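You operate a simulated robot arm through the tools that you are given. There is no shell and no other tool. Be economical: measure what you need, move in short steps, check, and stop when the job is done.

You run a simulated two-armed robot. Do the job below in one go: nothing can be reset, and whatever is moved stays where it is left.

JOB
Put the clear bottle of green liquid on the small white tray. Take the steel elbow with green bands from the upper shelf of the green bench and leave it on the shelf under the red bench. Fetch the purple sponge and set it on the purple tray. Take the purple standing card and leave it on the upper shelf of the green bench. Pick up the white tag from the small grey tag rack with one hand, pass it to the other hand and put it on the left middle shelf of the cart. Press the down arrow key on the bottom display two times. Put the steel union with red bands on the top of the white bench away on the second shelf from the top of the steel rack. Put the white dish of water on the top of the white bench away on the top of the cream bench. Any order will do. Set down upright: clear bottle of green liquid, purple standing card.
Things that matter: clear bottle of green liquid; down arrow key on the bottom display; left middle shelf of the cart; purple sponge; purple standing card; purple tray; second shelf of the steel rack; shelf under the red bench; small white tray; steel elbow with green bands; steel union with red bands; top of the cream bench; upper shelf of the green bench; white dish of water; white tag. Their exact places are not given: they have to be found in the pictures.

The check looks at the end state, three seconds after you hand in, the way a careful person would. Anything else that was tipped, shoved, dropped, spilled or broken makes it a failure.

ROBOT AND FRAMES
Two 7-joint arms with two-finger parallel grippers on one trunk, on a base that drives. Base frame: it is fixed to the floor where the robot stands at the start and does not move with it; the origin is under the middle of the robot, x ahead of it, y to its left, z up. Units: mm, degrees, N and s.
The left shoulder is at the start at [-100, 119, 794], the right one opposite. With the tool pointing down near the work surface each hand reaches from about 100 to 360 mm from the robot's upright axis, wherever it stands, measured 20 degrees to its own side. Places, roughly: clear bottle of green liquid (6x6x15 cm) [800, 0, 900]; down arrow key on the bottom display [-400, 3400, 1400]; left middle shelf of the cart [-600, 4500, 600]; purple sponge (9x6x5 cm) [-1200, -400, 900]; purple standing card [-1500, -500, 750]; purple tray (15x11x3 cm) [-4000, 1500, 900]; second shelf of the steel rack [-4000, 8500, 1000]; shelf under the red bench [-2100, 1800, 300]; small white tray (13x10x3 cm) [900, 500, 900]; steel elbow with green bands (6x6x3 cm) [900, 200, 500]; steel union with red bands (8x3x3 cm) [-3400, 6400, 800]; top of the cream bench [-4200, 1600, 800]; upper shelf of the green bench [700, 600, 400]; white dish of water (9x9x2 cm) [-3400, 6300, 800]; white tag [0, 2500, 250]. Payload 3.43 kg a hand.
The tool frame of a hand sits at the grasp point between the pads (the TCP): z along the fingers, y along the line on which they close. The tips reach 30 mm beyond it. The gripper opens to 94 mm. The fingers are 28 mm wide and 10 mm thick; the gripper's body (50 by 96 mm) begins 55 mm behind the TCP.
Orientation is that of the tool frame in the base frame, as [roll, pitch, yaw] about the fixed x, y, z axes, in that order (R = Rz(yaw) Ry(pitch) Rx(roll)). With the fingers straight down and closing along the base's y, the tool's x points along the base's -x, its y along +y and its z along -z.

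CONTROLS
- The arms move only by the tool drive_tool. It takes "left_plan", "right_plan" or both (then of equal length, played together; a hand with none holds still); each is text: rows parted by semicolons, each of 7 numbers parted by spaces: the turn, a rotation vector about the tool's x, y, z in units of 8 degrees (1.0 is 8 degrees), then the shift along the tool's x, y, z in units of 50 mm (1.0 is 50 mm), then the gripper command, from -1 (shut) to 1 (fully open), values between in proportion. In form: wx wy wz tx ty tz jaw; .... A call has 1 to 12 rows; each row shifts and turns the commanded pose from where the row before left it, along the tool's axes as they then stand. A call with a number of a shift or a turn outside -1 to 1 is refused whole. A row lasts 0.2 s, in which the tool goes at most 50 mm and 8.6 degrees; a call with a longer step from one row to the next is refused whole, and so is a gripper value outside its range. A pose out of reach is approached as far as the arm can. The call stops where the force on the tool passes 40 N (or 10 N more than at its start, if that is more) or the arm is blocked; 0.2 s more then pass. The fingers move at their own pace (about 153 mm/s each) and stop on an object; they squeeze with about 24 N. The grip force told is the motor's: it shows also when the fingers shut on nothing. Time passes only in rows, and 0.2 s behind the last, so rows that do not move let the fingers close. The reply holds the time, the measured pose of the TCP, the force on the tool along the base axes, the opening and the grip force, in the units named above and with some noise, with the torque about the TCP (base axes, N m) and any sound that the robot's microphone picked up.
- Cameras (640 x 400 px; columns grow to the right, rows downward): "scene" is now at [31.8, 22.5, 1503.3]; the picture's right is [0.30, -0.96, 0.00], its down [-0.70, -0.22, -0.68] and it looks along [0.65, 0.20, -0.74] (base axes); focal length 268 px, centre (320, 200). "left" rides on the left gripper at [76, -14, -103] in its tool frame; the picture's right is [0.18, 0.98, 0.00], its down [-0.75, 0.14, -0.64] and it looks along [-0.63, 0.12, 0.77] (tool axes); focal length 243 px, centre (320, 200). "right" rides on the right gripper at [76, 14, -102] in its tool frame; the picture's right is [-0.18, 0.98, 0.00], its down [-0.75, -0.14, -0.64] and it looks along [-0.63, -0.12, 0.77] (tool axes); focal length 243 px, centre (320, 200).
- camera(camera): a new picture of that camera. The clock stands still meanwhile.
- raise_lower(by): slides the trunk up (or, below 0, down) by that many mm; the arms and the scene camera ride with it, the base frame stays. It gives what a move gives, with no picture.
- base_move(legs): drives the robot by 1 to 6 legs, each [ahead, left, turn to the left] in mm, mm and degrees, along the robot's own axes; the way and the turn of a leg run together, so that a leg with both is an arc; at most 1500 mm and 180 degrees a leg. The arms and the cameras ride along, it lands a little off, and it stops where it bumps. It gives what a move gives.
- pan_tilt(pan, tilt): turns the head with the scene camera to pan (to the left, within 143 degrees either way) and tilt (down, from -29 to 69), counted from straight ahead of the robot. It gives what a move gives.
- measure_at(camera, pixels): for up to 12 pixels [column, row] of the newest picture of that camera ("zoom" is the newest enlarged one), the place [x, y, z] in the base frame of the surface seen there, good to about 2 mm. The clock stands still meanwhile.
- enlarge(camera, box): a new picture of the part [left, top, right, bottom] of that camera's present view, enlarged. The clock stands still meanwhile.
- sign_off(): hands the job in; it is judged then, once.

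Work in short steps. Measure before you move; look again where a grasp or a placing could have gone wrong, and mend it. You have 322 turns and 196 pictures in all, those below and enlarged ones among them. Open the grippers and draw the arms clear of the work before you hand the job in, unless the task says otherwise; then end with one line.

The tools are called after "Request:" by a JSON object that holds its "fn" and its "kwargs". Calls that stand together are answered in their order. drive_tool: Moves the arms, as the interface text tells. Its arguments: {"type":"object","properties":{"left_plan":{"type":"string"},"right_plan":{"type":"string"}},"required":[]} The other tools are called the same way: raise_lower (by) slides the trunk up or down; base_move (legs) drives the base; pan_tilt (pan, tilt) turns the head that bears the scene camera; camera (camera) takes a picture; measure_at (camera, pixels) gives the place of the surface under pixels of a picture; enlarge (camera, box) takes an enlarged picture of a part of a camera's view; sign_off () hands the job in.

At the start:

```text
clock: 0.0
left_tool_pos: [270.7, 242.2, 1175.4]
left_tool_rot: [-180.0, 0.0, 180.0]
left_contact_force: [-0.3, -0.5, -0.9]
left_torque: [-0.04, 0.02, 0.0]
left_gripper_width: 94.2
left_grip_force: 0.0
right_tool_pos: [295.3, -26.6, 1126.7]
right_tool_rot: [-180.0, 0.1, 180.0]
right_contact_force: [0.0, 0.1, -0.8]
right_torque: [-0.02, 0.03, 0.01]
right_gripper_width: 94.1
right_grip_force: 0.1
trunk travel left (down, up): [-218.0, 117.0]
robot x, y, heading: [-3.4, -1.0, 0.3]
head pan, tilt: [17.2, 47.5]
```

scene: 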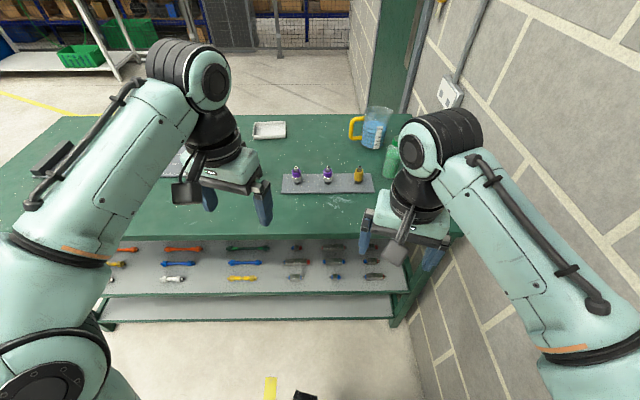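
right: 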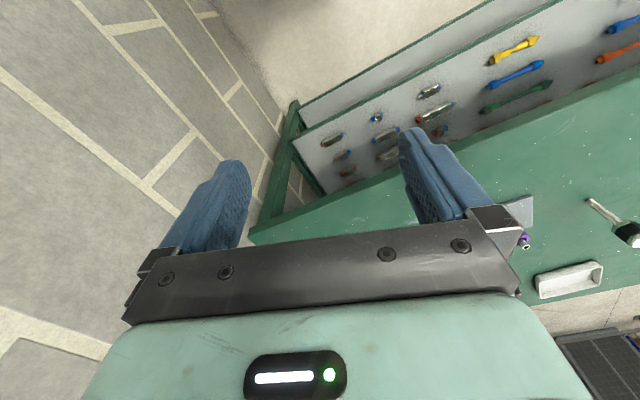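
left: 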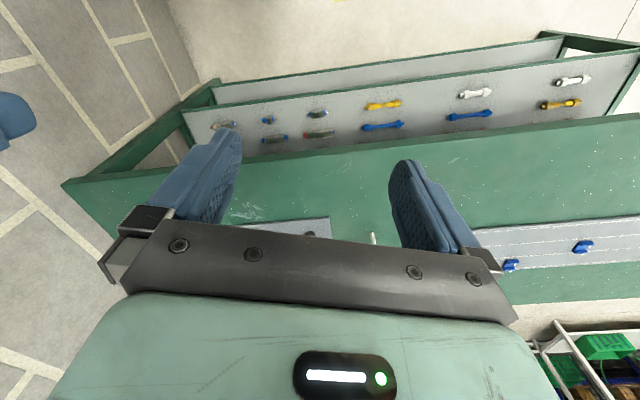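

The scene shows the green bench ahead with a tray near (270,130), and a green-tinted bottle near (392,160). I'll enlarge the bench to identify the parts.

Request:
{"fn": "enlarge", "kwargs": {"camera": "scene", "box": [240, 90, 440, 215]}}

Request:
{"fn": "enlarge", "kwargs": {"camera": "scene", "box": [90, 225, 420, 330]}}

Request:
{"fn": "measure_at", "kwargs": {"camera": "scene", "pixels": [[270, 130], [392, 165], [250, 220], [200, 232], [400, 230], [300, 240], [300, 290], [150, 290], [297, 180], [378, 115]]}}

```text
3.20 times, centred on (340, 152) of scene
```

zoom: 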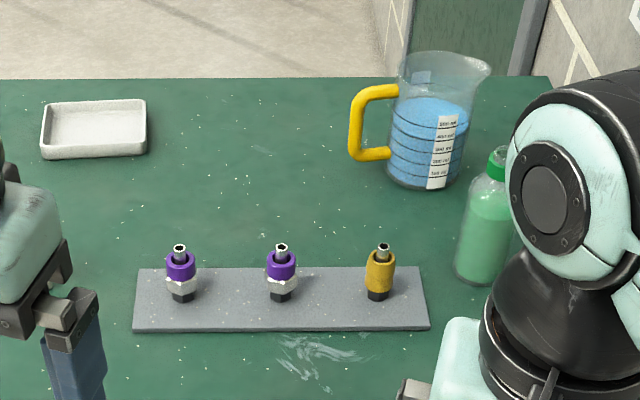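

```text
1.94 times, centred on (255, 278) of scene
```

zoom: 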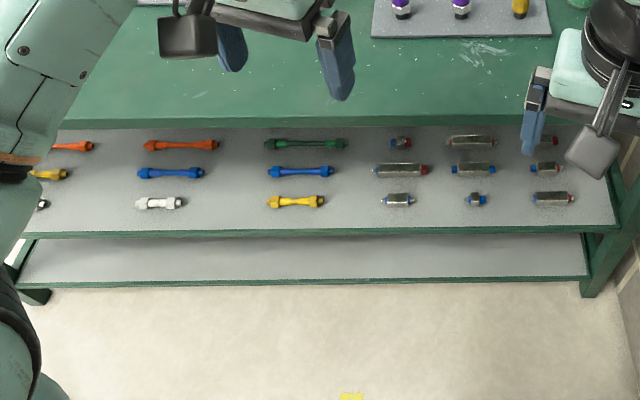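

```text
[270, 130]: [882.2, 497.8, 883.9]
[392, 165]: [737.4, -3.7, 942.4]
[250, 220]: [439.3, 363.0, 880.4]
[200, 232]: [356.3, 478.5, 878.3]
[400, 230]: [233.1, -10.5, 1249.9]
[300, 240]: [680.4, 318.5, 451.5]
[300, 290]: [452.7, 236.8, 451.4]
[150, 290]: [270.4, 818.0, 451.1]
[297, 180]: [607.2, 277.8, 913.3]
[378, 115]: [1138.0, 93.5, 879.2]
```

The clear bottle with green liquid is at zoom (490,230), the white tray at zoom (95,130). I look down and left/right with the head to learn the surroundings.

Request:
{"fn": "pan_tilt", "kwargs": {"pan": 17, "tilt": 20}}

Request:
{"fn": "camera", "kwargs": {"camera": "scene"}}

Request:
{"fn": "pan_tilt", "kwargs": {"pan": 100, "tilt": 20}}

Request:
{"fn": "camera", "kwargs": {"camera": "scene"}}

Request:
{"fn": "pan_tilt", "kwargs": {"pan": -140, "tilt": 25}}

Request:
{"fn": "camera", "kwargs": {"camera": "scene"}}

```text
clock: 0.9
left_tool_pos: [271.1, 242.1, 1173.7]
left_tool_rot: [180.0, -0.1, -179.9]
left_contact_force: [0.6, 0.4, -0.6]
left_torque: [0.0, -0.01, -0.01]
left_gripper_width: 93.9
left_grip_force: 0.1
right_tool_pos: [296.0, -26.3, 1127.7]
right_tool_rot: [179.9, 0.0, 180.0]
right_contact_force: [0.4, -0.7, 0.4]
right_torque: [0.01, 0.01, 0.0]
right_gripper_width: 94.2
right_grip_force: 0.1
trunk travel left (down, up): [-218.0, 117.0]
robot x, y, heading: [0.3, -1.6, 0.3]
head pan, tilt: [17.0, 20.0]
```

```text
190 pictures are left
```

scene: 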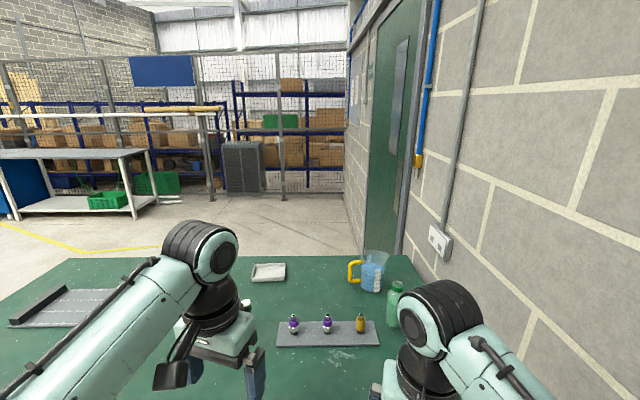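

```text
clock: 2.5
left_tool_pos: [271.5, 241.8, 1174.6]
left_tool_rot: [180.0, 0.0, 179.9]
left_contact_force: [0.2, -0.5, 0.6]
left_torque: [-0.02, 0.0, -0.02]
left_gripper_width: 94.0
left_grip_force: 0.1
right_tool_pos: [295.8, -26.4, 1126.7]
right_tool_rot: [-180.0, -0.1, 180.0]
right_contact_force: [-0.4, -0.9, -0.5]
right_torque: [0.0, -0.01, -0.02]
right_gripper_width: 94.0
right_grip_force: 0.1
trunk travel left (down, up): [-218.0, 117.0]
robot x, y, heading: [-2.2, -2.5, -0.1]
head pan, tilt: [100.0, 20.0]
```

```text
189 pictures are left
```

scene: 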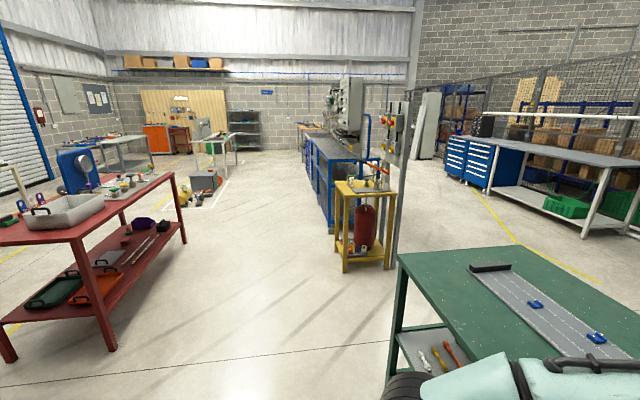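

```text
clock: 5.9
left_tool_pos: [271.5, 243.3, 1175.1]
left_tool_rot: [180.0, 0.1, 179.9]
left_contact_force: [1.3, 0.2, -0.3]
left_torque: [0.03, 0.01, 0.0]
left_gripper_width: 94.0
left_grip_force: 0.0
right_tool_pos: [296.3, -26.6, 1126.7]
right_tool_rot: [180.0, 0.0, -180.0]
right_contact_force: [0.3, 0.3, -0.8]
right_torque: [-0.01, 0.01, 0.01]
right_gripper_width: 94.4
right_grip_force: 0.0
trunk travel left (down, up): [-218.0, 117.0]
robot x, y, heading: [-0.9, 1.8, -0.3]
head pan, tilt: [-140.0, 25.0]
```

```text
188 pictures are left
```

scene: 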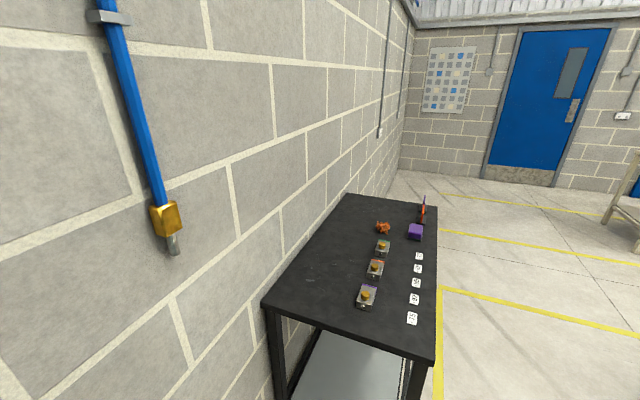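

The head pans well: the black table with the purple sponge (415,232) is behind right, the red bench behind left. Now I view the rear left.

Request:
{"fn": "pan_tilt", "kwargs": {"pan": 143, "tilt": 15}}

Request:
{"fn": "camera", "kwargs": {"camera": "scene"}}

Request:
{"fn": "pan_tilt", "kwargs": {"pan": 17, "tilt": 69}}

Request:
{"fn": "camera", "kwargs": {"camera": "scene"}}

```text
clock: 9.8
left_tool_pos: [270.6, 241.9, 1175.0]
left_tool_rot: [180.0, 0.1, 180.0]
left_contact_force: [0.3, 0.1, 0.1]
left_torque: [-0.01, 0.01, -0.04]
left_gripper_width: 94.0
left_grip_force: 0.0
right_tool_pos: [296.3, -27.0, 1127.4]
right_tool_rot: [179.9, 0.0, -179.9]
right_contact_force: [-0.7, -0.7, -1.2]
right_torque: [-0.01, 0.0, 0.0]
right_gripper_width: 94.0
right_grip_force: 0.0
trunk travel left (down, up): [-218.0, 117.0]
robot x, y, heading: [-0.1, -1.3, -0.1]
head pan, tilt: [143.0, 15.0]
```

```text
187 pictures are left
```

scene: 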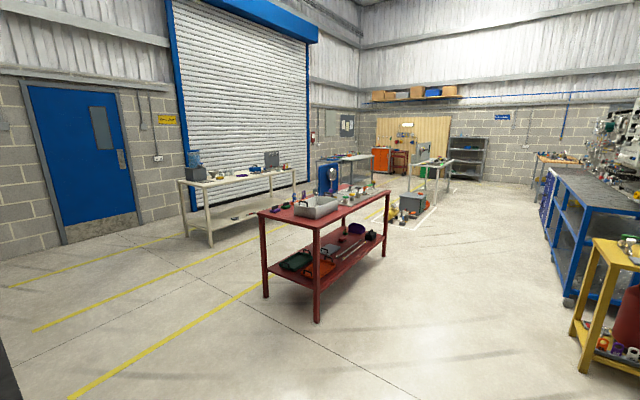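

```text
clock: 11.8
left_tool_pos: [271.5, 242.6, 1174.3]
left_tool_rot: [180.0, 0.0, 180.0]
left_contact_force: [0.9, 0.7, -0.3]
left_torque: [-0.02, 0.02, -0.01]
left_gripper_width: 94.2
left_grip_force: 0.1
right_tool_pos: [295.5, -25.5, 1128.6]
right_tool_rot: [179.9, 0.0, 180.0]
right_contact_force: [-0.1, 0.6, 0.4]
right_torque: [0.0, 0.04, 0.01]
right_gripper_width: 94.0
right_grip_force: 0.1
trunk travel left (down, up): [-218.0, 117.0]
robot x, y, heading: [0.1, 0.8, -0.1]
head pan, tilt: [17.0, 68.8]
```

```text
186 pictures are left
```

scene: 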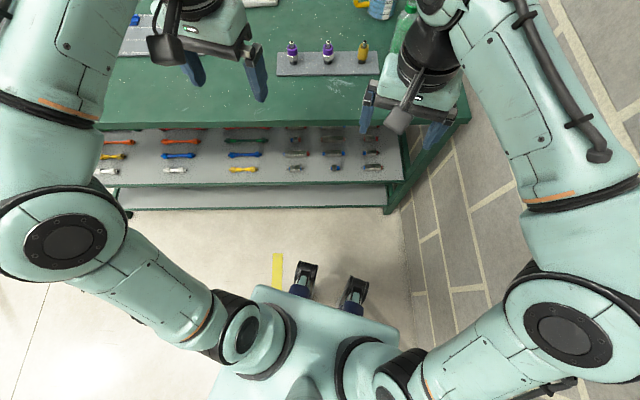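

I see two dark things at (303,280) and (352,295) at the base's front; I measure them along with bench edges.

Request:
{"fn": "enlarge", "kwargs": {"camera": "scene", "box": [230, 230, 430, 355]}}

Request:
{"fn": "measure_at", "kwargs": {"camera": "scene", "pixels": [[305, 268], [355, 285], [300, 290], [350, 307], [320, 310], [390, 325], [255, 200], [255, 120], [255, 127], [255, 180], [255, 187], [465, 110]]}}

```text
3.20 times, centred on (330, 292) of scene
```

zoom: 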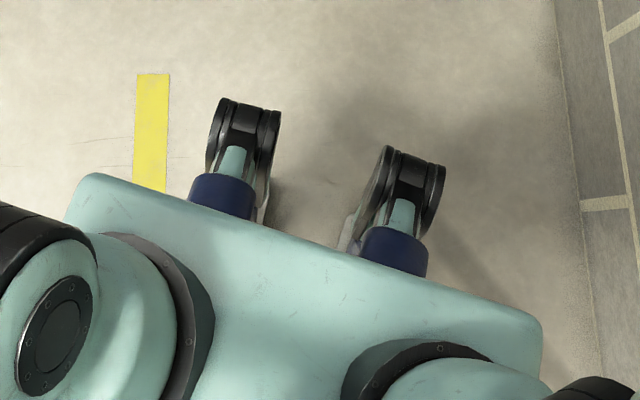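

```text
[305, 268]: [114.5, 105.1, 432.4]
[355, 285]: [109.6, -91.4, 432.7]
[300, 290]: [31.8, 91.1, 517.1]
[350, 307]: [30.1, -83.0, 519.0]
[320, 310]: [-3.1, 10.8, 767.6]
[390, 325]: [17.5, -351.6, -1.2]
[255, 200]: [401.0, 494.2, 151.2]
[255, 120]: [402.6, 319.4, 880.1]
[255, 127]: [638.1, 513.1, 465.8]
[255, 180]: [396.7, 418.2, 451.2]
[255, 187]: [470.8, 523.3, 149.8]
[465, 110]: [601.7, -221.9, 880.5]
```

Base front reaches about x=115 (z 432). I'll begin with the black table behind (sponge and card): slide left away from wall, turn right to face it, and slide along to a standoff.

Request:
{"fn": "base_move", "kwargs": {"legs": [[-100, 400, 0], [0, 0, -73], [-188, -1320, 0]]}}

Request:
{"fn": "pan_tilt", "kwargs": {"pan": 0, "tilt": 45}}

Request:
{"fn": "camera", "kwargs": {"camera": "scene"}}

```text
clock: 30.5
left_tool_pos: [-1112.8, 20.4, 1174.4]
left_tool_rot: [-179.9, 0.0, 105.6]
left_contact_force: [0.9, -0.2, -1.5]
left_torque: [0.0, 0.0, 0.02]
left_gripper_width: 93.8
left_grip_force: 0.1
right_tool_pos: [-1364.0, -74.2, 1127.6]
right_tool_rot: [180.0, 0.0, 105.6]
right_contact_force: [-0.6, 0.3, 0.4]
right_torque: [0.02, 0.0, -0.04]
right_gripper_width: 93.9
right_grip_force: 0.0
trunk travel left (down, up): [-218.0, 117.0]
robot x, y, heading: [-1417.6, 216.2, -74.5]
head pan, tilt: [17.0, 68.8]
```

```text
clock: 31.3
left_tool_pos: [-1111.9, 21.8, 1175.6]
left_tool_rot: [-179.9, 0.1, 105.6]
left_contact_force: [-0.9, -0.4, 0.2]
left_torque: [0.0, 0.01, 0.01]
left_gripper_width: 93.9
left_grip_force: 0.0
right_tool_pos: [-1363.5, -74.3, 1127.5]
right_tool_rot: [180.0, 0.0, 105.7]
right_contact_force: [0.6, 0.2, -0.4]
right_torque: [0.01, -0.02, -0.01]
right_gripper_width: 93.9
right_grip_force: 0.0
trunk travel left (down, up): [-218.0, 117.0]
robot x, y, heading: [-1418.5, 219.7, -74.6]
head pan, tilt: [0.0, 45.0]
```

```text
184 pictures are left
```

scene: 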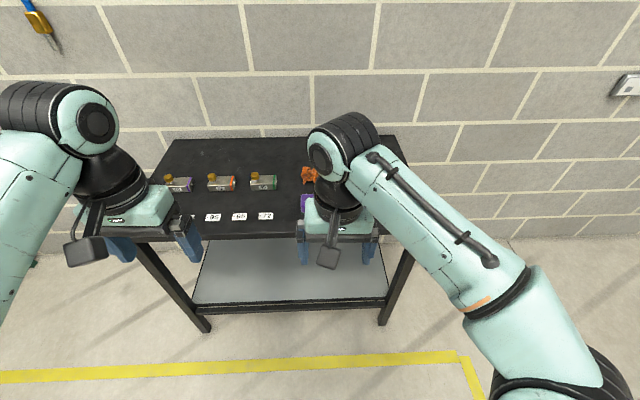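

The sponge is behind the right hand near (305,203). I shift the right hand 200 mm to the robot's right and look again.

Request:
{"fn": "drive_tool", "kwargs": {"right_plan": "0 0 0 0 -1 0 1;0 0 0 0 -1 0 1;0 0 0 0 -1 0 1;0 0 0 0 -1 0 1"}}

Request:
{"fn": "enlarge", "kwargs": {"camera": "scene", "box": [140, 120, 460, 320]}}

Request:
{"fn": "measure_at", "kwargs": {"camera": "scene", "pixels": [[240, 237], [290, 232], [305, 200], [210, 237], [290, 280]]}}

```text
clock: 32.3
left_tool_pos: [-1112.3, 21.1, 1175.0]
left_tool_rot: [179.9, 0.0, 105.6]
left_contact_force: [0.2, 0.7, 0.3]
left_torque: [0.01, -0.03, 0.01]
left_gripper_width: 93.9
left_grip_force: 0.1
right_tool_pos: [-1556.6, -126.2, 1126.1]
right_tool_rot: [179.9, 0.0, 105.8]
right_contact_force: [0.2, -0.2, 0.1]
right_torque: [-0.04, 0.0, 0.01]
right_gripper_width: 94.2
right_grip_force: 0.1
trunk travel left (down, up): [-218.0, 117.0]
robot x, y, heading: [-1416.9, 216.0, -74.4]
head pan, tilt: [0.0, 45.0]
```

```text
2.00 times, centred on (300, 220) of scene
```

zoom: 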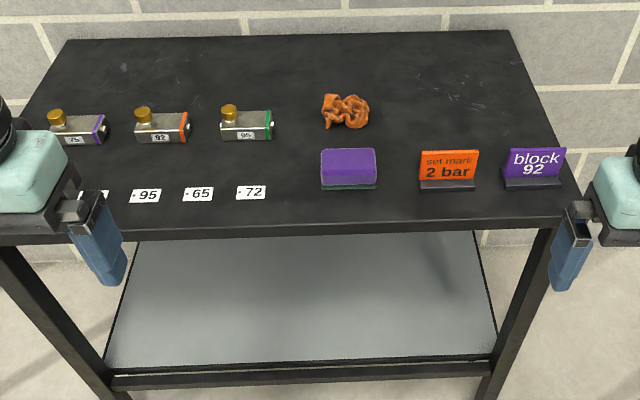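

```text
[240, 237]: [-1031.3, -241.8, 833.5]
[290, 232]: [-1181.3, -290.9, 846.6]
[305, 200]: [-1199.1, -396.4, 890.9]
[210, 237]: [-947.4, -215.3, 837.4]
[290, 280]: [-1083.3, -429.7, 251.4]
```

Sponge at zoom (348,167), purple card "block 92" at zoom (535,165). I measure both.

Request:
{"fn": "measure_at", "kwargs": {"camera": "zoom", "pixels": [[325, 160], [373, 160], [348, 152], [348, 175], [323, 187], [375, 187], [512, 151], [563, 151], [533, 170], [505, 184], [560, 184], [450, 222]]}}

```text
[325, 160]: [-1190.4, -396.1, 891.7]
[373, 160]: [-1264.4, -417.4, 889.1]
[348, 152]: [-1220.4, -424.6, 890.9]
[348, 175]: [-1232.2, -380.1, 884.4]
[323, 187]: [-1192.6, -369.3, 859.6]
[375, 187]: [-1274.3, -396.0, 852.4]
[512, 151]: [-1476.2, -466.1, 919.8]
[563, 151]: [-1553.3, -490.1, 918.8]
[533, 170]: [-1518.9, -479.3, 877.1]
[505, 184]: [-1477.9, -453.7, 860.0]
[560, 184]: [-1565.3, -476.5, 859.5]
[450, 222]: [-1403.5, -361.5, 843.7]
```

Sponge centre ≈(-1227,-406,870); card plate ≈(-1515,-478), top z 920. I drive closer to pick the sponge with the left hand, closing across its 6 cm depth.

Request:
{"fn": "base_move", "kwargs": {"legs": [[345, -85, 0]]}}

Request:
{"fn": "drive_tool", "kwargs": {"left_plan": "0 0 1 0 0 0 1;0 0 1 0 0 0 1;0 0 1 0 0 0 1;0 0 1 0 0 0 1;0 0 1 0 0 0 1;0 0 1 0 0 0 1;0 0 1 0 0 0 1;0 0 1 0 0 0 1;0 0 1 0 0 0 1;0 0 1 0 0 0 1;0 0 1 0 0 0 1;0 0 0 0 0 0 1"}}

```text
clock: 34.6
left_tool_pos: [-1101.5, -329.8, 1174.6]
left_tool_rot: [179.9, -0.1, 105.7]
left_contact_force: [0.6, -0.9, 0.1]
left_torque: [-0.02, -0.01, -0.01]
left_gripper_width: 94.2
left_grip_force: 0.1
right_tool_pos: [-1544.6, -480.4, 1127.5]
right_tool_rot: [-179.9, 0.0, 105.7]
right_contact_force: [-0.1, 0.6, 0.3]
right_torque: [0.03, -0.01, -0.01]
right_gripper_width: 93.8
right_grip_force: 0.0
trunk travel left (down, up): [-218.0, 117.0]
robot x, y, heading: [-1407.3, -135.3, -74.5]
head pan, tilt: [0.0, 45.0]
```

```text
clock: 37.2
left_tool_pos: [-1101.9, -329.7, 1173.9]
left_tool_rot: [180.0, 0.0, 17.6]
left_contact_force: [0.3, -0.5, -1.1]
left_torque: [-0.03, 0.0, 0.01]
left_gripper_width: 93.9
left_grip_force: 0.0
right_tool_pos: [-1544.5, -480.2, 1126.9]
right_tool_rot: [-180.0, 0.1, 105.7]
right_contact_force: [0.0, -0.3, -0.1]
right_torque: [-0.01, 0.02, 0.01]
right_gripper_width: 94.0
right_grip_force: 0.0
trunk travel left (down, up): [-218.0, 117.0]
robot x, y, heading: [-1402.5, -134.1, -74.6]
head pan, tilt: [0.0, 45.0]
```

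Left tool yaw 17.6 matches the sponge. Move above it (-142 along tool x, +35 along y) and partly down, then check with the wrist camera.

Request:
{"fn": "drive_tool", "kwargs": {"left_plan": "0 0 0 -1 0.3 0 1;0 0 0 -0.95 0.3 0 1;0 0 0 -0.89 0.1 0.2 1;0 0 0 0 0 0.9 1;0 0 0 0 0 0.9 1;0 0 0 0 0 0.9 1;0 0 0 0 0 0.9 1;0 0 0 0 0 0 1"}}

Request:
{"fn": "camera", "kwargs": {"camera": "left"}}

Request:
{"fn": "camera", "kwargs": {"camera": "scene"}}

```text
refused: row 1 steps farther than a row can; nothing moved
```

```text
182 pictures are left
```

left: 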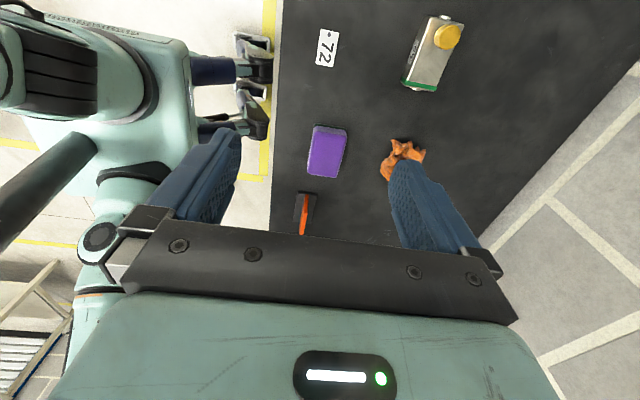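

```text
181 pictures are left
```

scene: 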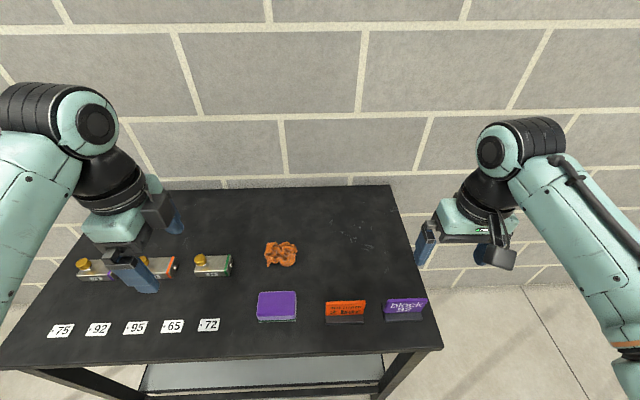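

A row's shift norm must stay ≤50 mm. I re-measure the sponge in the scene view (277,305) and the plate.

Request:
{"fn": "measure_at", "kwargs": {"camera": "scene", "pixels": [[260, 293], [294, 293], [277, 293], [277, 300], [277, 306], [277, 318], [389, 300], [427, 300], [385, 318], [423, 318]]}}

Request:
{"fn": "measure_at", "kwargs": {"camera": "left", "pixels": [[318, 130], [345, 133], [311, 170], [337, 175], [327, 152]]}}

```text
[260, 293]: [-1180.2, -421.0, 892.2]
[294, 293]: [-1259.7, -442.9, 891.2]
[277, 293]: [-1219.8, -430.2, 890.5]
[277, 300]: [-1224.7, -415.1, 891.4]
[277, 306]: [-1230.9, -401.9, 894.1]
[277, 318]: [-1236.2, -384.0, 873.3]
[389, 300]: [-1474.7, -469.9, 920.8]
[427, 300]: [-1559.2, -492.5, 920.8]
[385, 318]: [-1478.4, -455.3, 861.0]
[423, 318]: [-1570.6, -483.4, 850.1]
```

```text
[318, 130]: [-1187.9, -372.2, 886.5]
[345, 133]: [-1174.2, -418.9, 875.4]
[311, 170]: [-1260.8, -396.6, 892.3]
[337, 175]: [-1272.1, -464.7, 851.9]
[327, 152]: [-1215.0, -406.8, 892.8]
```

Sponge centre ≈(-1221,-408), top 891, table 850. Move over it and down to z≈960 first.

Request:
{"fn": "drive_tool", "kwargs": {"left_plan": "0 0 0 -0.9 0.25 0 1;0 0 0 -0.9 0.25 0 1;0 0 0 -0.94 0.26 0 1;0 0 0 0 0 0.9 1;0 0 0 0 0 0.9 1;0 0 0 0 0 0.9 1;0 0 0 0 0 0.9 1;0 0 0 0 0 0.68 1;0 0 0 0 0 0 1"}}

Request:
{"fn": "camera", "kwargs": {"camera": "left"}}

```text
clock: 39.2
left_tool_pos: [-1221.5, -407.0, 959.8]
left_tool_rot: [-180.0, 0.1, 17.7]
left_contact_force: [-0.6, 0.4, 0.1]
left_torque: [-0.01, 0.01, 0.02]
left_gripper_width: 93.9
left_grip_force: 0.0
right_tool_pos: [-1543.5, -479.8, 1125.8]
right_tool_rot: [180.0, -0.1, 105.7]
right_contact_force: [0.1, -0.6, -0.7]
right_torque: [0.03, 0.02, 0.02]
right_gripper_width: 94.2
right_grip_force: 0.1
trunk travel left (down, up): [-218.0, 117.0]
robot x, y, heading: [-1407.2, -132.5, -74.2]
head pan, tilt: [0.0, 45.0]
```

```text
180 pictures are left
```

left: 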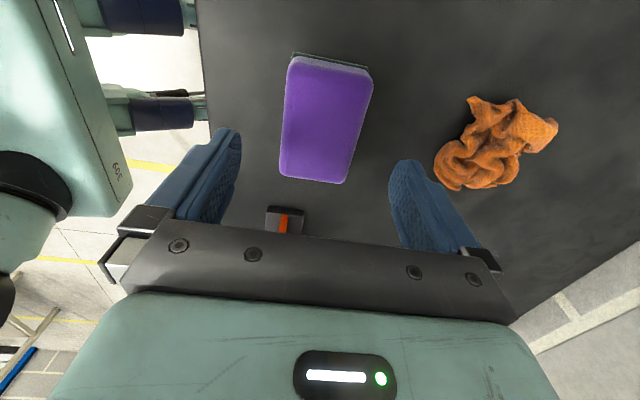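

The sponge (325,120) lies between the fingers. Descend to z≈884 and close.

Request:
{"fn": "drive_tool", "kwargs": {"left_plan": "0 0 0 0 0 0.75 1;0 0 0 0 0 0.75 1;0 0 0 0 0 0 1;0 0 0 0 0 0 -1;0 0 0 0 0 0 -1;0 0 0 0 0 0 -1;0 0 0 0 0 0 -1"}}

Request:
{"fn": "drive_tool", "kwargs": {"left_plan": "0 0 0 0 0 -0.9 -1;0 0 0 0 0 -0.9 -1;0 0 0 0 0 -0.9 -1;0 0 0 0 0 -0.9 -1;0 0 0 0 0 -0.9 -1;0 0 0 0 0 0 -1"}}

Request:
{"fn": "camera", "kwargs": {"camera": "left"}}

```text
clock: 40.8
left_tool_pos: [-1221.6, -405.0, 884.9]
left_tool_rot: [-180.0, 0.0, 17.7]
left_contact_force: [0.2, 0.0, 0.2]
left_torque: [-0.02, 0.02, -0.01]
left_gripper_width: 63.3
left_grip_force: 24.2
right_tool_pos: [-1544.2, -479.6, 1126.6]
right_tool_rot: [-180.0, 0.0, 105.8]
right_contact_force: [0.3, 0.5, -0.2]
right_torque: [0.03, -0.03, -0.01]
right_gripper_width: 93.9
right_grip_force: 0.0
trunk travel left (down, up): [-218.0, 117.0]
robot x, y, heading: [-1408.7, -136.7, -74.3]
head pan, tilt: [0.0, 45.0]
```

```text
clock: 42.2
left_tool_pos: [-1223.1, -408.8, 1110.9]
left_tool_rot: [180.0, 0.0, 17.7]
left_contact_force: [0.6, 0.1, -0.6]
left_torque: [-0.02, 0.04, -0.01]
left_gripper_width: 63.4
left_grip_force: 24.0
right_tool_pos: [-1542.6, -481.1, 1127.1]
right_tool_rot: [180.0, -0.1, 105.7]
right_contact_force: [-0.1, 0.3, -0.2]
right_torque: [0.0, 0.03, -0.02]
right_gripper_width: 94.1
right_grip_force: 0.0
trunk travel left (down, up): [-218.0, 117.0]
robot x, y, heading: [-1408.8, -132.0, -74.3]
head pan, tilt: [0.0, 45.0]
```

```text
179 pictures are left
```

left: 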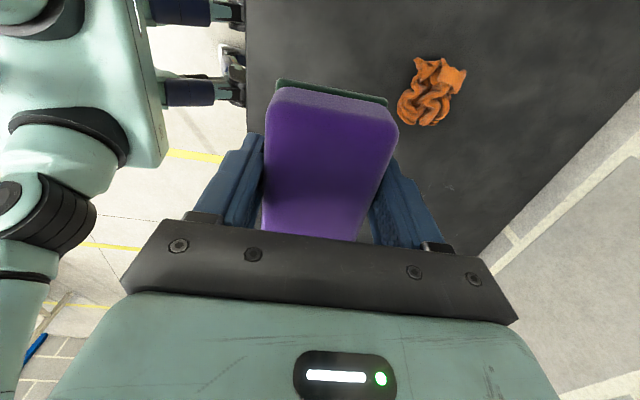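

Sponge held (63 mm, 24 N). Measure the table's near right corner (442,347) and end edge for the card approach from the table end.

Request:
{"fn": "measure_at", "kwargs": {"camera": "scene", "pixels": [[436, 343], [420, 280], [405, 225], [395, 190]]}}

Request:
{"fn": "base_move", "kwargs": {"legs": [[-150, 0, 0], [0, -780, 0], [0, 0, 90]]}}

Request:
{"fn": "camera", "kwargs": {"camera": "scene"}}

```text
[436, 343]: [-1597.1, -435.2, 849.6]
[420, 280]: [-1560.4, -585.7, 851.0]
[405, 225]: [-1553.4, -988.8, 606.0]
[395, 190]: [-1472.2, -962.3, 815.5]
```

```text
clock: 54.4
left_tool_pos: [-1943.4, -18.4, 1110.0]
left_tool_rot: [180.0, -0.1, 108.5]
left_contact_force: [0.5, -0.1, -0.4]
left_torque: [-0.01, -0.02, 0.04]
left_gripper_width: 63.3
left_grip_force: 24.0
right_tool_pos: [-1866.9, -338.1, 1126.8]
right_tool_rot: [180.0, 0.0, -163.4]
right_contact_force: [-0.4, 0.8, -0.1]
right_torque: [-0.05, -0.01, 0.01]
right_gripper_width: 94.1
right_grip_force: 0.0
trunk travel left (down, up): [-218.0, 117.0]
robot x, y, heading: [-2218.4, -210.2, 16.6]
head pan, tilt: [0.0, 45.0]
```

```text
178 pictures are left
```

scene: 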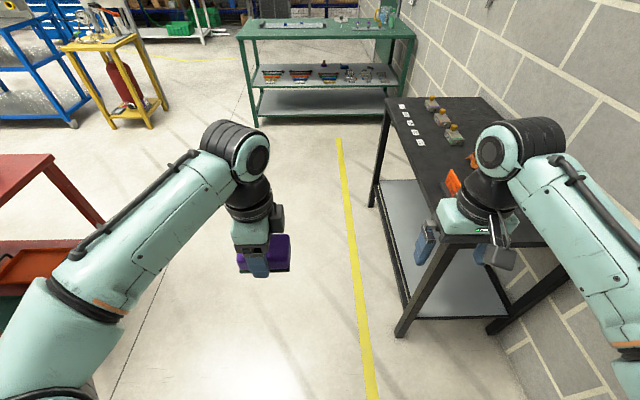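

Facing the card along the table length now. Move sideways and ahead to put the card about 330 mm ahead, 95 mm to the right of the axis, while later tilting the right tool 45° forward.

Request:
{"fn": "base_move", "kwargs": {"legs": [[0, -350, -1], [268, 0, 0]]}}

Request:
{"fn": "drive_tool", "kwargs": {"right_plan": "0 -0.94 0 0 0 0 1;0 -0.94 0 0 0 0 1;0 -0.94 0 0 0 0 1;0 -0.94 0 0 0 0 1;0 -0.94 0 0 0 0 1;0 -0.94 0 0 0 0 1;0 0 0 0 0 0 1"}}

Request:
{"fn": "camera", "kwargs": {"camera": "right"}}

Request:
{"fn": "camera", "kwargs": {"camera": "scene"}}

```text
clock: 59.5
left_tool_pos: [-1620.4, -278.9, 1109.6]
left_tool_rot: [-179.9, -0.1, 108.0]
left_contact_force: [-1.1, 0.2, -0.4]
left_torque: [0.0, -0.04, 0.04]
left_gripper_width: 63.7
left_grip_force: 24.2
right_tool_pos: [-1546.5, -598.3, 1124.9]
right_tool_rot: [-179.9, 0.0, -164.0]
right_contact_force: [-0.7, 0.0, -0.6]
right_torque: [-0.01, -0.06, 0.02]
right_gripper_width: 94.1
right_grip_force: 0.0
trunk travel left (down, up): [-218.0, 117.0]
robot x, y, heading: [-1891.4, -466.8, 15.9]
head pan, tilt: [0.0, 45.0]
stopped in leg 2: the robot was blocked; the commanded pose is now the measured one
```

```text
clock: 61.0
left_tool_pos: [-1617.1, -278.9, 1108.9]
left_tool_rot: [-179.8, 0.0, 108.0]
left_contact_force: [0.3, 0.6, -0.1]
left_torque: [0.02, 0.01, -0.05]
left_gripper_width: 63.3
left_grip_force: 24.0
right_tool_pos: [-1545.1, -597.7, 1125.2]
right_tool_rot: [-179.9, 45.1, -164.0]
right_contact_force: [-0.3, -0.1, -0.2]
right_torque: [-0.02, -0.03, -0.02]
right_gripper_width: 94.3
right_grip_force: 0.1
trunk travel left (down, up): [-218.0, 117.0]
robot x, y, heading: [-1891.2, -463.6, 15.8]
head pan, tilt: [0.0, 45.0]
```

```text
177 pictures are left
```

right: 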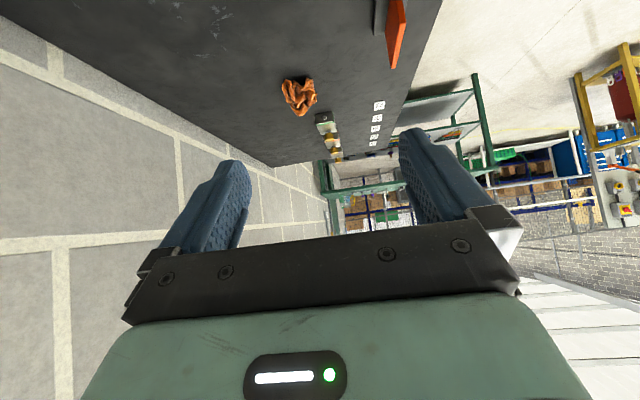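

```text
176 pictures are left
```

scene: 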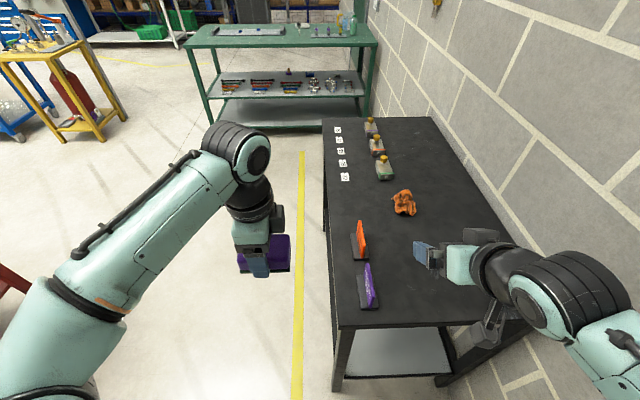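

The base stopped slightly early (perhaps the right elbow near the wall). The card at (369,285) is visible; measure it.

Request:
{"fn": "measure_at", "kwargs": {"camera": "scene", "pixels": [[366, 263], [377, 296], [370, 275], [373, 300], [366, 306], [360, 290], [361, 300], [375, 305], [420, 315]]}}

Request:
{"fn": "enlarge", "kwargs": {"camera": "scene", "box": [320, 210, 480, 330]}}

```text
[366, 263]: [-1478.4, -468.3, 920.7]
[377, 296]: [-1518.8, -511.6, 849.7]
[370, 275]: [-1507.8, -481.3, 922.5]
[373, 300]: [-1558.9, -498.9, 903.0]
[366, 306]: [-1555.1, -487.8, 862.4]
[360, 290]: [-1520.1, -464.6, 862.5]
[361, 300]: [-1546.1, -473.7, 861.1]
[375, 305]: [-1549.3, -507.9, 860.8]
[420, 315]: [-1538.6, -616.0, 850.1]
```

```text
3.33 times, centred on (400, 270) of scene
```

zoom: 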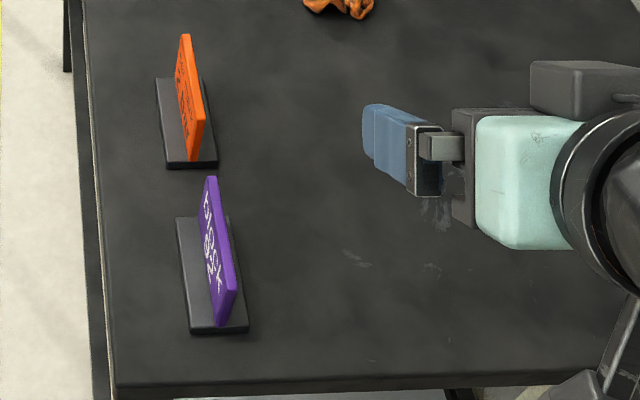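

Card plate: top centre (-1517,-485,921), plinth top 862, it leans slightly back. Move the tilted right hand to 80 mm above the grasp pose.

Request:
{"fn": "drive_tool", "kwargs": {"right_plan": "0 0 0 0.307 0.51 0.717 1;0 0 0 0.307 0.51 0.717 1;0 0 0 0.307 0.51 0.717 1;0 0 0 0.307 0.51 0.717 1;0 0 0 0 0 0 1"}}

Request:
{"fn": "camera", "kwargs": {"camera": "right"}}

```text
clock: 62.2
left_tool_pos: [-1618.9, -279.9, 1110.2]
left_tool_rot: [-179.9, -0.1, 108.0]
left_contact_force: [-0.1, 0.4, -1.0]
left_torque: [0.01, 0.01, -0.01]
left_gripper_width: 63.6
left_grip_force: 23.6
right_tool_pos: [-1517.5, -483.5, 978.2]
right_tool_rot: [-179.8, 45.0, -163.9]
right_contact_force: [0.6, 0.3, 0.8]
right_torque: [0.01, 0.0, 0.01]
right_gripper_width: 93.9
right_grip_force: 0.0
trunk travel left (down, up): [-218.0, 117.0]
robot x, y, heading: [-1890.8, -463.8, 15.7]
head pan, tilt: [0.0, 45.0]
```

```text
174 pictures are left
```

right: 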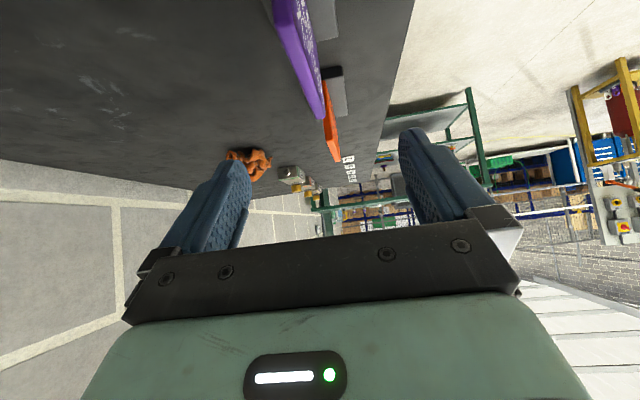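

The plate (300,60) is centred between the fingers. Descend vertically 78 mm to z≈900 and close.

Request:
{"fn": "drive_tool", "kwargs": {"right_plan": "0 0 0 0.55 0 0.55 1;0 0 0 0.55 0 0.55 1;0 0 0 0 0 0 1"}}

Request:
{"fn": "camera", "kwargs": {"camera": "right"}}

Request:
{"fn": "enlarge", "kwargs": {"camera": "scene", "box": [300, 200, 460, 320]}}

```text
clock: 63.0
left_tool_pos: [-1618.1, -279.0, 1109.0]
left_tool_rot: [-179.9, -0.1, 108.0]
left_contact_force: [0.2, -0.5, 0.3]
left_torque: [-0.02, -0.02, -0.01]
left_gripper_width: 63.3
left_grip_force: 24.4
right_tool_pos: [-1520.9, -481.6, 901.2]
right_tool_rot: [-179.9, 45.1, -163.9]
right_contact_force: [-0.5, -0.1, 0.6]
right_torque: [-0.02, -0.04, 0.0]
right_gripper_width: 94.0
right_grip_force: 0.1
trunk travel left (down, up): [-218.0, 117.0]
robot x, y, heading: [-1891.9, -466.6, 16.0]
head pan, tilt: [0.0, 45.0]
```

```text
173 pictures are left
```

right: 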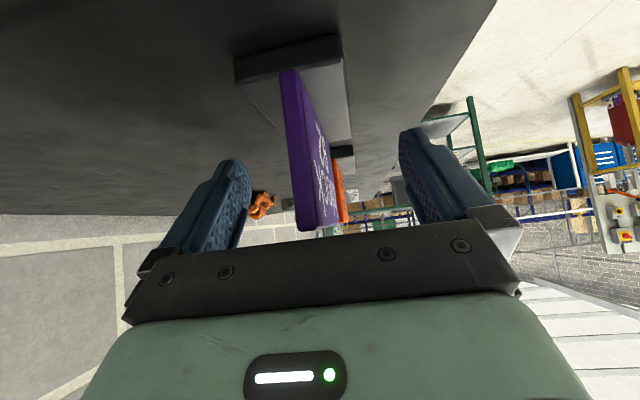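

```text
3.33 times, centred on (380, 260) of scene
```

zoom: 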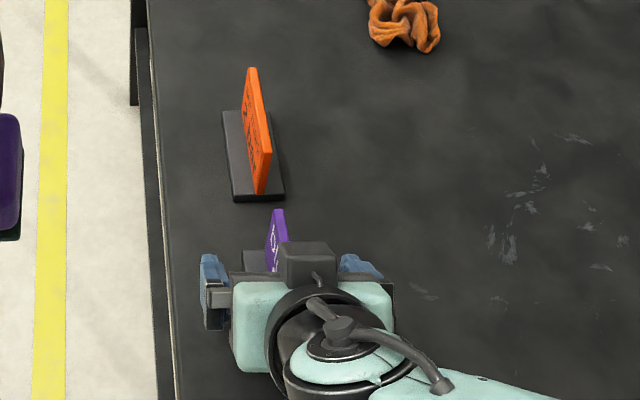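

The plate leans about 14° toward the wall, so I roll the tool 14° about the ahead axis to match it, raise 5 mm, then close.

Request:
{"fn": "drive_tool", "kwargs": {"right_plan": "-0.62 0 0.62 -0.07 0 -0.07 1;-0.62 0 0.62 0 0 0 1;0 0 0 0 0 0 1"}}

Request:
{"fn": "camera", "kwargs": {"camera": "right"}}

```text
clock: 63.9
left_tool_pos: [-1617.6, -279.8, 1110.1]
left_tool_rot: [-179.8, -0.1, 108.0]
left_contact_force: [-0.9, 0.5, -0.2]
left_torque: [-0.02, 0.01, -0.01]
left_gripper_width: 63.3
left_grip_force: 24.3
right_tool_pos: [-1518.1, -483.7, 906.6]
right_tool_rot: [160.5, 43.3, -177.6]
right_contact_force: [0.5, 0.4, 0.7]
right_torque: [0.01, 0.01, 0.02]
right_gripper_width: 93.8
right_grip_force: 0.1
trunk travel left (down, up): [-218.0, 117.0]
robot x, y, heading: [-1889.9, -464.6, 15.7]
head pan, tilt: [0.0, 45.0]
```

```text
171 pictures are left
```

right: 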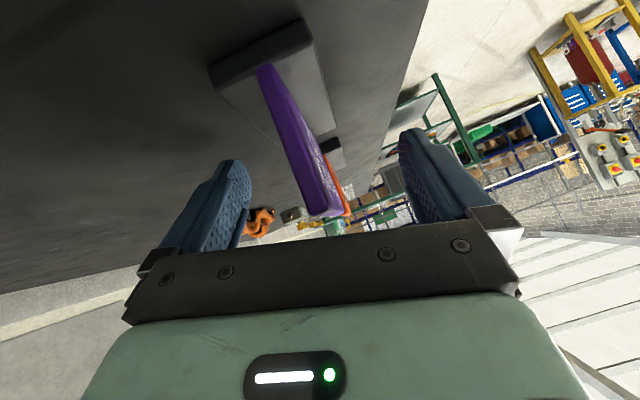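

The sign of the lean is ambiguous; I measure the near edge of the plate directly in the wrist view.

Request:
{"fn": "enlarge", "kwargs": {"camera": "right", "box": [200, 0, 400, 240]}}

Request:
{"fn": "measure_at", "kwargs": {"camera": "right", "pixels": [[266, 72], [268, 80], [280, 110], [295, 145], [310, 185], [318, 210], [250, 70], [300, 35], [325, 100]]}}

```text
1.67 times, centred on (300, 120) of right
```

zoom: 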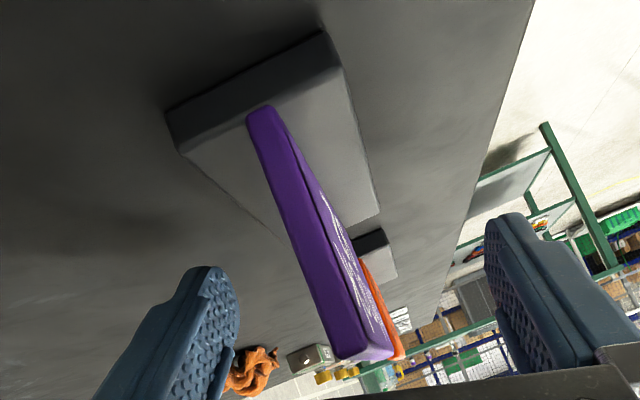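

```text
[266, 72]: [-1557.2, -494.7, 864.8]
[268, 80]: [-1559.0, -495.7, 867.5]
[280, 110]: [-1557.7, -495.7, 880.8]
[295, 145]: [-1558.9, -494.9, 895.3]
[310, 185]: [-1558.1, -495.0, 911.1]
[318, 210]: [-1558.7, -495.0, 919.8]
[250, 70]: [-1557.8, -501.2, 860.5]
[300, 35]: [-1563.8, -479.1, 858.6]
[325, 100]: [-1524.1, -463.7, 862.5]
```

The near edge is vertical (y≈-495 from z 865 to 920), so no lean. Undo the roll and close.

Request:
{"fn": "drive_tool", "kwargs": {"right_plan": "0.62 0 -0.62 0 0 0 1;0.62 0 -0.62 0 0 0 1;0 0 0 0 0 0 1;0 0 0 0 0 0 -1;0 0 0 0 0 0 -1;0 0 0 0 0 0 -1;0 0 0 0 0 0 -1"}}

Request:
{"fn": "camera", "kwargs": {"camera": "right"}}

```text
clock: 65.5
left_tool_pos: [-1618.3, -279.5, 1108.4]
left_tool_rot: [-179.9, -0.1, 108.0]
left_contact_force: [-0.1, 0.6, -0.3]
left_torque: [0.01, 0.02, -0.03]
left_gripper_width: 63.2
left_grip_force: 23.7
right_tool_pos: [-1517.4, -484.5, 907.2]
right_tool_rot: [-180.0, 45.0, -163.9]
right_contact_force: [0.2, 0.3, -0.3]
right_torque: [-0.02, -0.02, 0.01]
right_gripper_width: 12.0
right_grip_force: 24.9
trunk travel left (down, up): [-218.0, 117.0]
robot x, y, heading: [-1890.0, -465.9, 16.0]
head pan, tilt: [0.0, 45.0]
```

```text
169 pictures are left
```

right: 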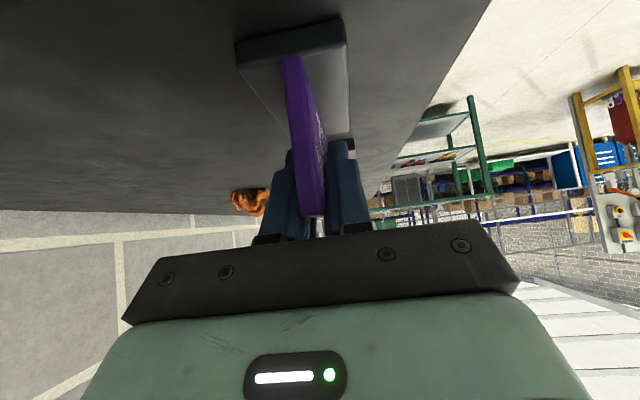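

Card gripped (12 mm wide plate; TCP 57 mm above table). Lift it vertically and back off from the table, then slide left past it and drive to the front of the green bench.

Request:
{"fn": "drive_tool", "kwargs": {"right_plan": "0 0 0 -0.7 0 -0.7 -1;0 0 0 -0.7 0 -0.7 -1;0 0 0 -0.7 0 -0.7 -1;0 0 0 0 0 0 -1"}}

Request:
{"fn": "base_move", "kwargs": {"legs": [[-300, 0, 0], [0, 400, 0], [1000, 0, 0], [1040, 0, 0]]}}

Request:
{"fn": "camera", "kwargs": {"camera": "scene"}}

```text
clock: 66.5
left_tool_pos: [-1617.9, -279.5, 1109.0]
left_tool_rot: [-179.8, -0.1, 108.0]
left_contact_force: [-0.4, 0.1, -0.5]
left_torque: [0.04, -0.01, -0.01]
left_gripper_width: 63.7
left_grip_force: 24.2
right_tool_pos: [-1518.5, -484.4, 1056.9]
right_tool_rot: [-179.9, 44.8, -164.0]
right_contact_force: [1.9, 0.7, -1.3]
right_torque: [-0.01, 0.0, -0.01]
right_gripper_width: 11.7
right_grip_force: 23.7
trunk travel left (down, up): [-218.0, 117.0]
robot x, y, heading: [-1893.2, -463.1, 15.9]
head pan, tilt: [0.0, 45.0]
```

```text
clock: 81.8
left_tool_pos: [-55.3, 559.2, 1108.9]
left_tool_rot: [-179.8, -0.1, 108.0]
left_contact_force: [0.6, -0.2, -0.2]
left_torque: [0.0, -0.02, 0.01]
left_gripper_width: 63.2
left_grip_force: 24.2
right_tool_pos: [44.2, 352.7, 1056.4]
right_tool_rot: [-179.9, 45.1, -164.0]
right_contact_force: [0.7, -0.8, -1.4]
right_torque: [-0.01, 0.0, 0.0]
right_gripper_width: 12.0
right_grip_force: 24.3
trunk travel left (down, up): [-218.0, 117.0]
robot x, y, heading: [-327.5, 374.7, 15.9]
head pan, tilt: [0.0, 45.0]
```

```text
168 pictures are left
```

scene: 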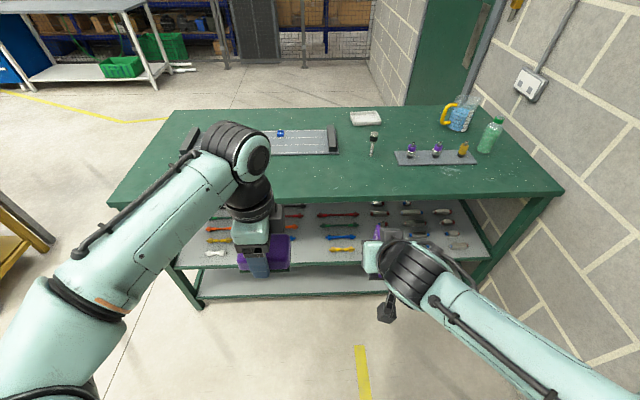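

I zoom in to the shelf region to find a free spot, and measure bench edges.

Request:
{"fn": "measure_at", "kwargs": {"camera": "scene", "pixels": [[540, 193], [380, 198], [130, 202], [330, 262], [480, 255], [470, 250], [310, 258], [315, 250], [310, 240], [370, 232], [290, 215], [562, 190]]}}

Request:
{"fn": "enlarge", "kwargs": {"camera": "scene", "box": [170, 190, 490, 310]}}

```text
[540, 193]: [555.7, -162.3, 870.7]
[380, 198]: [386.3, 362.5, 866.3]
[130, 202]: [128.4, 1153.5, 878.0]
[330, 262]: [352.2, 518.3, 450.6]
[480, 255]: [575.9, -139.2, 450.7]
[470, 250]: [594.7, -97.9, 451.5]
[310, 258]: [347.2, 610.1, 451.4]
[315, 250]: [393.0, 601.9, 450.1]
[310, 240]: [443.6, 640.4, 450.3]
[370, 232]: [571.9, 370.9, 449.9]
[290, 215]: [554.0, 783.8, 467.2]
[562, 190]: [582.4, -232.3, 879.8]
```

```text
2.00 times, centred on (330, 250) of scene
```

zoom: 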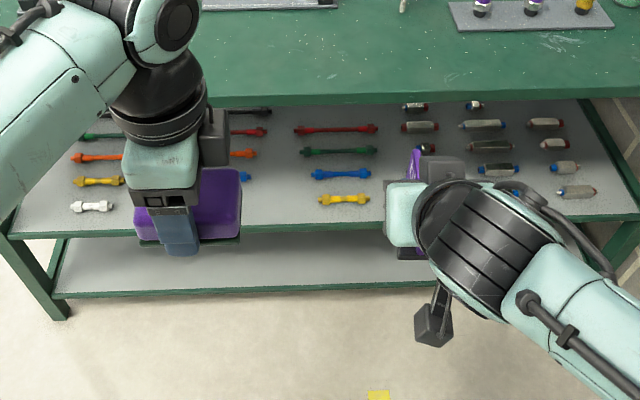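

Free gap around scene (313,248), between bar columns. Measure the bars' ends on either side.

Request:
{"fn": "measure_at", "kwargs": {"camera": "zoom", "pixels": [[313, 173], [319, 199], [256, 153], [250, 177], [268, 131], [295, 129], [280, 216], [280, 180], [112, 207]]}}

```text
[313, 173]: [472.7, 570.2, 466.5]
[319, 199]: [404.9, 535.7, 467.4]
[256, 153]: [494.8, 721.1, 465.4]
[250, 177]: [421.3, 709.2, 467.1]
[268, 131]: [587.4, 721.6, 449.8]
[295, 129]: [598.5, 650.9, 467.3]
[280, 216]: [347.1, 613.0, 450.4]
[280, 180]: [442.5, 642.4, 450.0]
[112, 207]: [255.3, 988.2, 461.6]
```

Card target: u≈560, centre about (388,618), TCP z 508. First turn 2° to align with bench (18°) and lower the right hand ~485 mm in free space.

Request:
{"fn": "base_move", "kwargs": {"legs": [[0, 130, 2]]}}

Request:
{"fn": "drive_tool", "kwargs": {"right_plan": "0 0 0 0.7 0 0.7 -1;0 0 0 0.7 0 0.7 -1;0 0 0 0.7 0 0.7 -1;0 0 0 0.7 0 0.7 -1;0 0 0 0.7 0 0.7 -1;0 0 0 0.7 0 0.7 -1;0 0 0 0.7 0 0.7 -1;0 0 0 0.7 0 0.7 -1;0 0 0 0.7 0 0.7 -1;0 0 0 0.5 0 0.5 -1;0 0 0 0 0 0 -1"}}

Request:
{"fn": "camera", "kwargs": {"camera": "scene"}}

```text
clock: 83.6
left_tool_pos: [-101.1, 695.7, 1109.3]
left_tool_rot: [-179.9, 0.0, 109.9]
left_contact_force: [-0.1, 0.3, 0.0]
left_torque: [-0.03, -0.01, -0.01]
left_gripper_width: 63.4
left_grip_force: 24.4
right_tool_pos: [4.9, 493.3, 1056.3]
right_tool_rot: [-179.9, 45.0, -162.1]
right_contact_force: [0.5, -0.2, -1.6]
right_torque: [-0.01, 0.02, -0.01]
right_gripper_width: 12.0
right_grip_force: 24.6
trunk travel left (down, up): [-218.0, 117.0]
robot x, y, heading: [-368.8, 502.3, 18.1]
head pan, tilt: [0.0, 45.0]
```

```text
clock: 86.0
left_tool_pos: [-101.4, 695.8, 1109.0]
left_tool_rot: [-179.9, -0.1, 109.9]
left_contact_force: [0.1, 0.4, 0.5]
left_torque: [-0.02, 0.01, -0.02]
left_gripper_width: 63.6
left_grip_force: 23.8
right_tool_pos: [9.0, 489.2, 612.3]
right_tool_rot: [-179.9, 44.9, -162.1]
right_contact_force: [-0.2, 0.2, 0.0]
right_torque: [0.0, 0.05, 0.02]
right_gripper_width: 11.6
right_grip_force: 23.7
right hand out of reach, approached as far as the arm can: row 9, 10
trunk travel left (down, up): [-218.0, 117.0]
robot x, y, heading: [-367.7, 501.2, 17.8]
head pan, tilt: [0.0, 45.0]
```

```text
166 pictures are left
```

scene: 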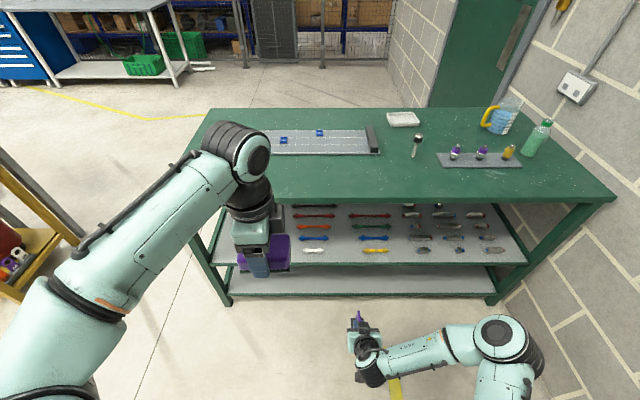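

The right hand bottoms out at z 612 with this trunk height; lower the trunk 140 mm and raise the left hand 100 mm.

Request:
{"fn": "raise_lower", "kwargs": {"by": -140}}

Request:
{"fn": "drive_tool", "kwargs": {"left_plan": "0 0 0 0 0 -1 -1;0 0 0 0 0 -1 -1;0 0 0 0 0 0 -1"}}

```text
clock: 87.7
left_tool_pos: [-101.8, 693.7, 969.6]
left_tool_rot: [-179.9, -0.1, 109.8]
left_contact_force: [0.1, 0.1, 0.7]
left_torque: [0.02, 0.0, 0.01]
left_gripper_width: 63.3
left_grip_force: 23.8
right_tool_pos: [7.4, 491.7, 473.0]
right_tool_rot: [-179.9, 45.1, -162.2]
right_contact_force: [-0.3, 0.0, -1.0]
right_torque: [0.0, -0.01, 0.02]
right_gripper_width: 11.7
right_grip_force: 24.4
trunk travel left (down, up): [-78.0, 257.0]
robot x, y, heading: [-369.6, 499.1, 17.6]
head pan, tilt: [0.0, 45.0]
```

```text
clock: 88.5
left_tool_pos: [-101.6, 695.6, 1029.9]
left_tool_rot: [-179.9, -0.1, 109.7]
left_contact_force: [0.2, 0.2, -0.3]
left_torque: [0.0, 0.0, 0.0]
left_gripper_width: 63.4
left_grip_force: 23.7
left hand out of reach, approached as far as the arm can: row 2
right_tool_pos: [7.5, 492.0, 473.6]
right_tool_rot: [-179.9, 45.0, -162.2]
right_contact_force: [0.7, -0.4, -1.2]
right_torque: [0.02, 0.0, 0.01]
right_gripper_width: 12.0
right_grip_force: 24.1
trunk travel left (down, up): [-78.0, 257.0]
robot x, y, heading: [-367.3, 501.3, 17.6]
head pan, tilt: [0.0, 45.0]
```

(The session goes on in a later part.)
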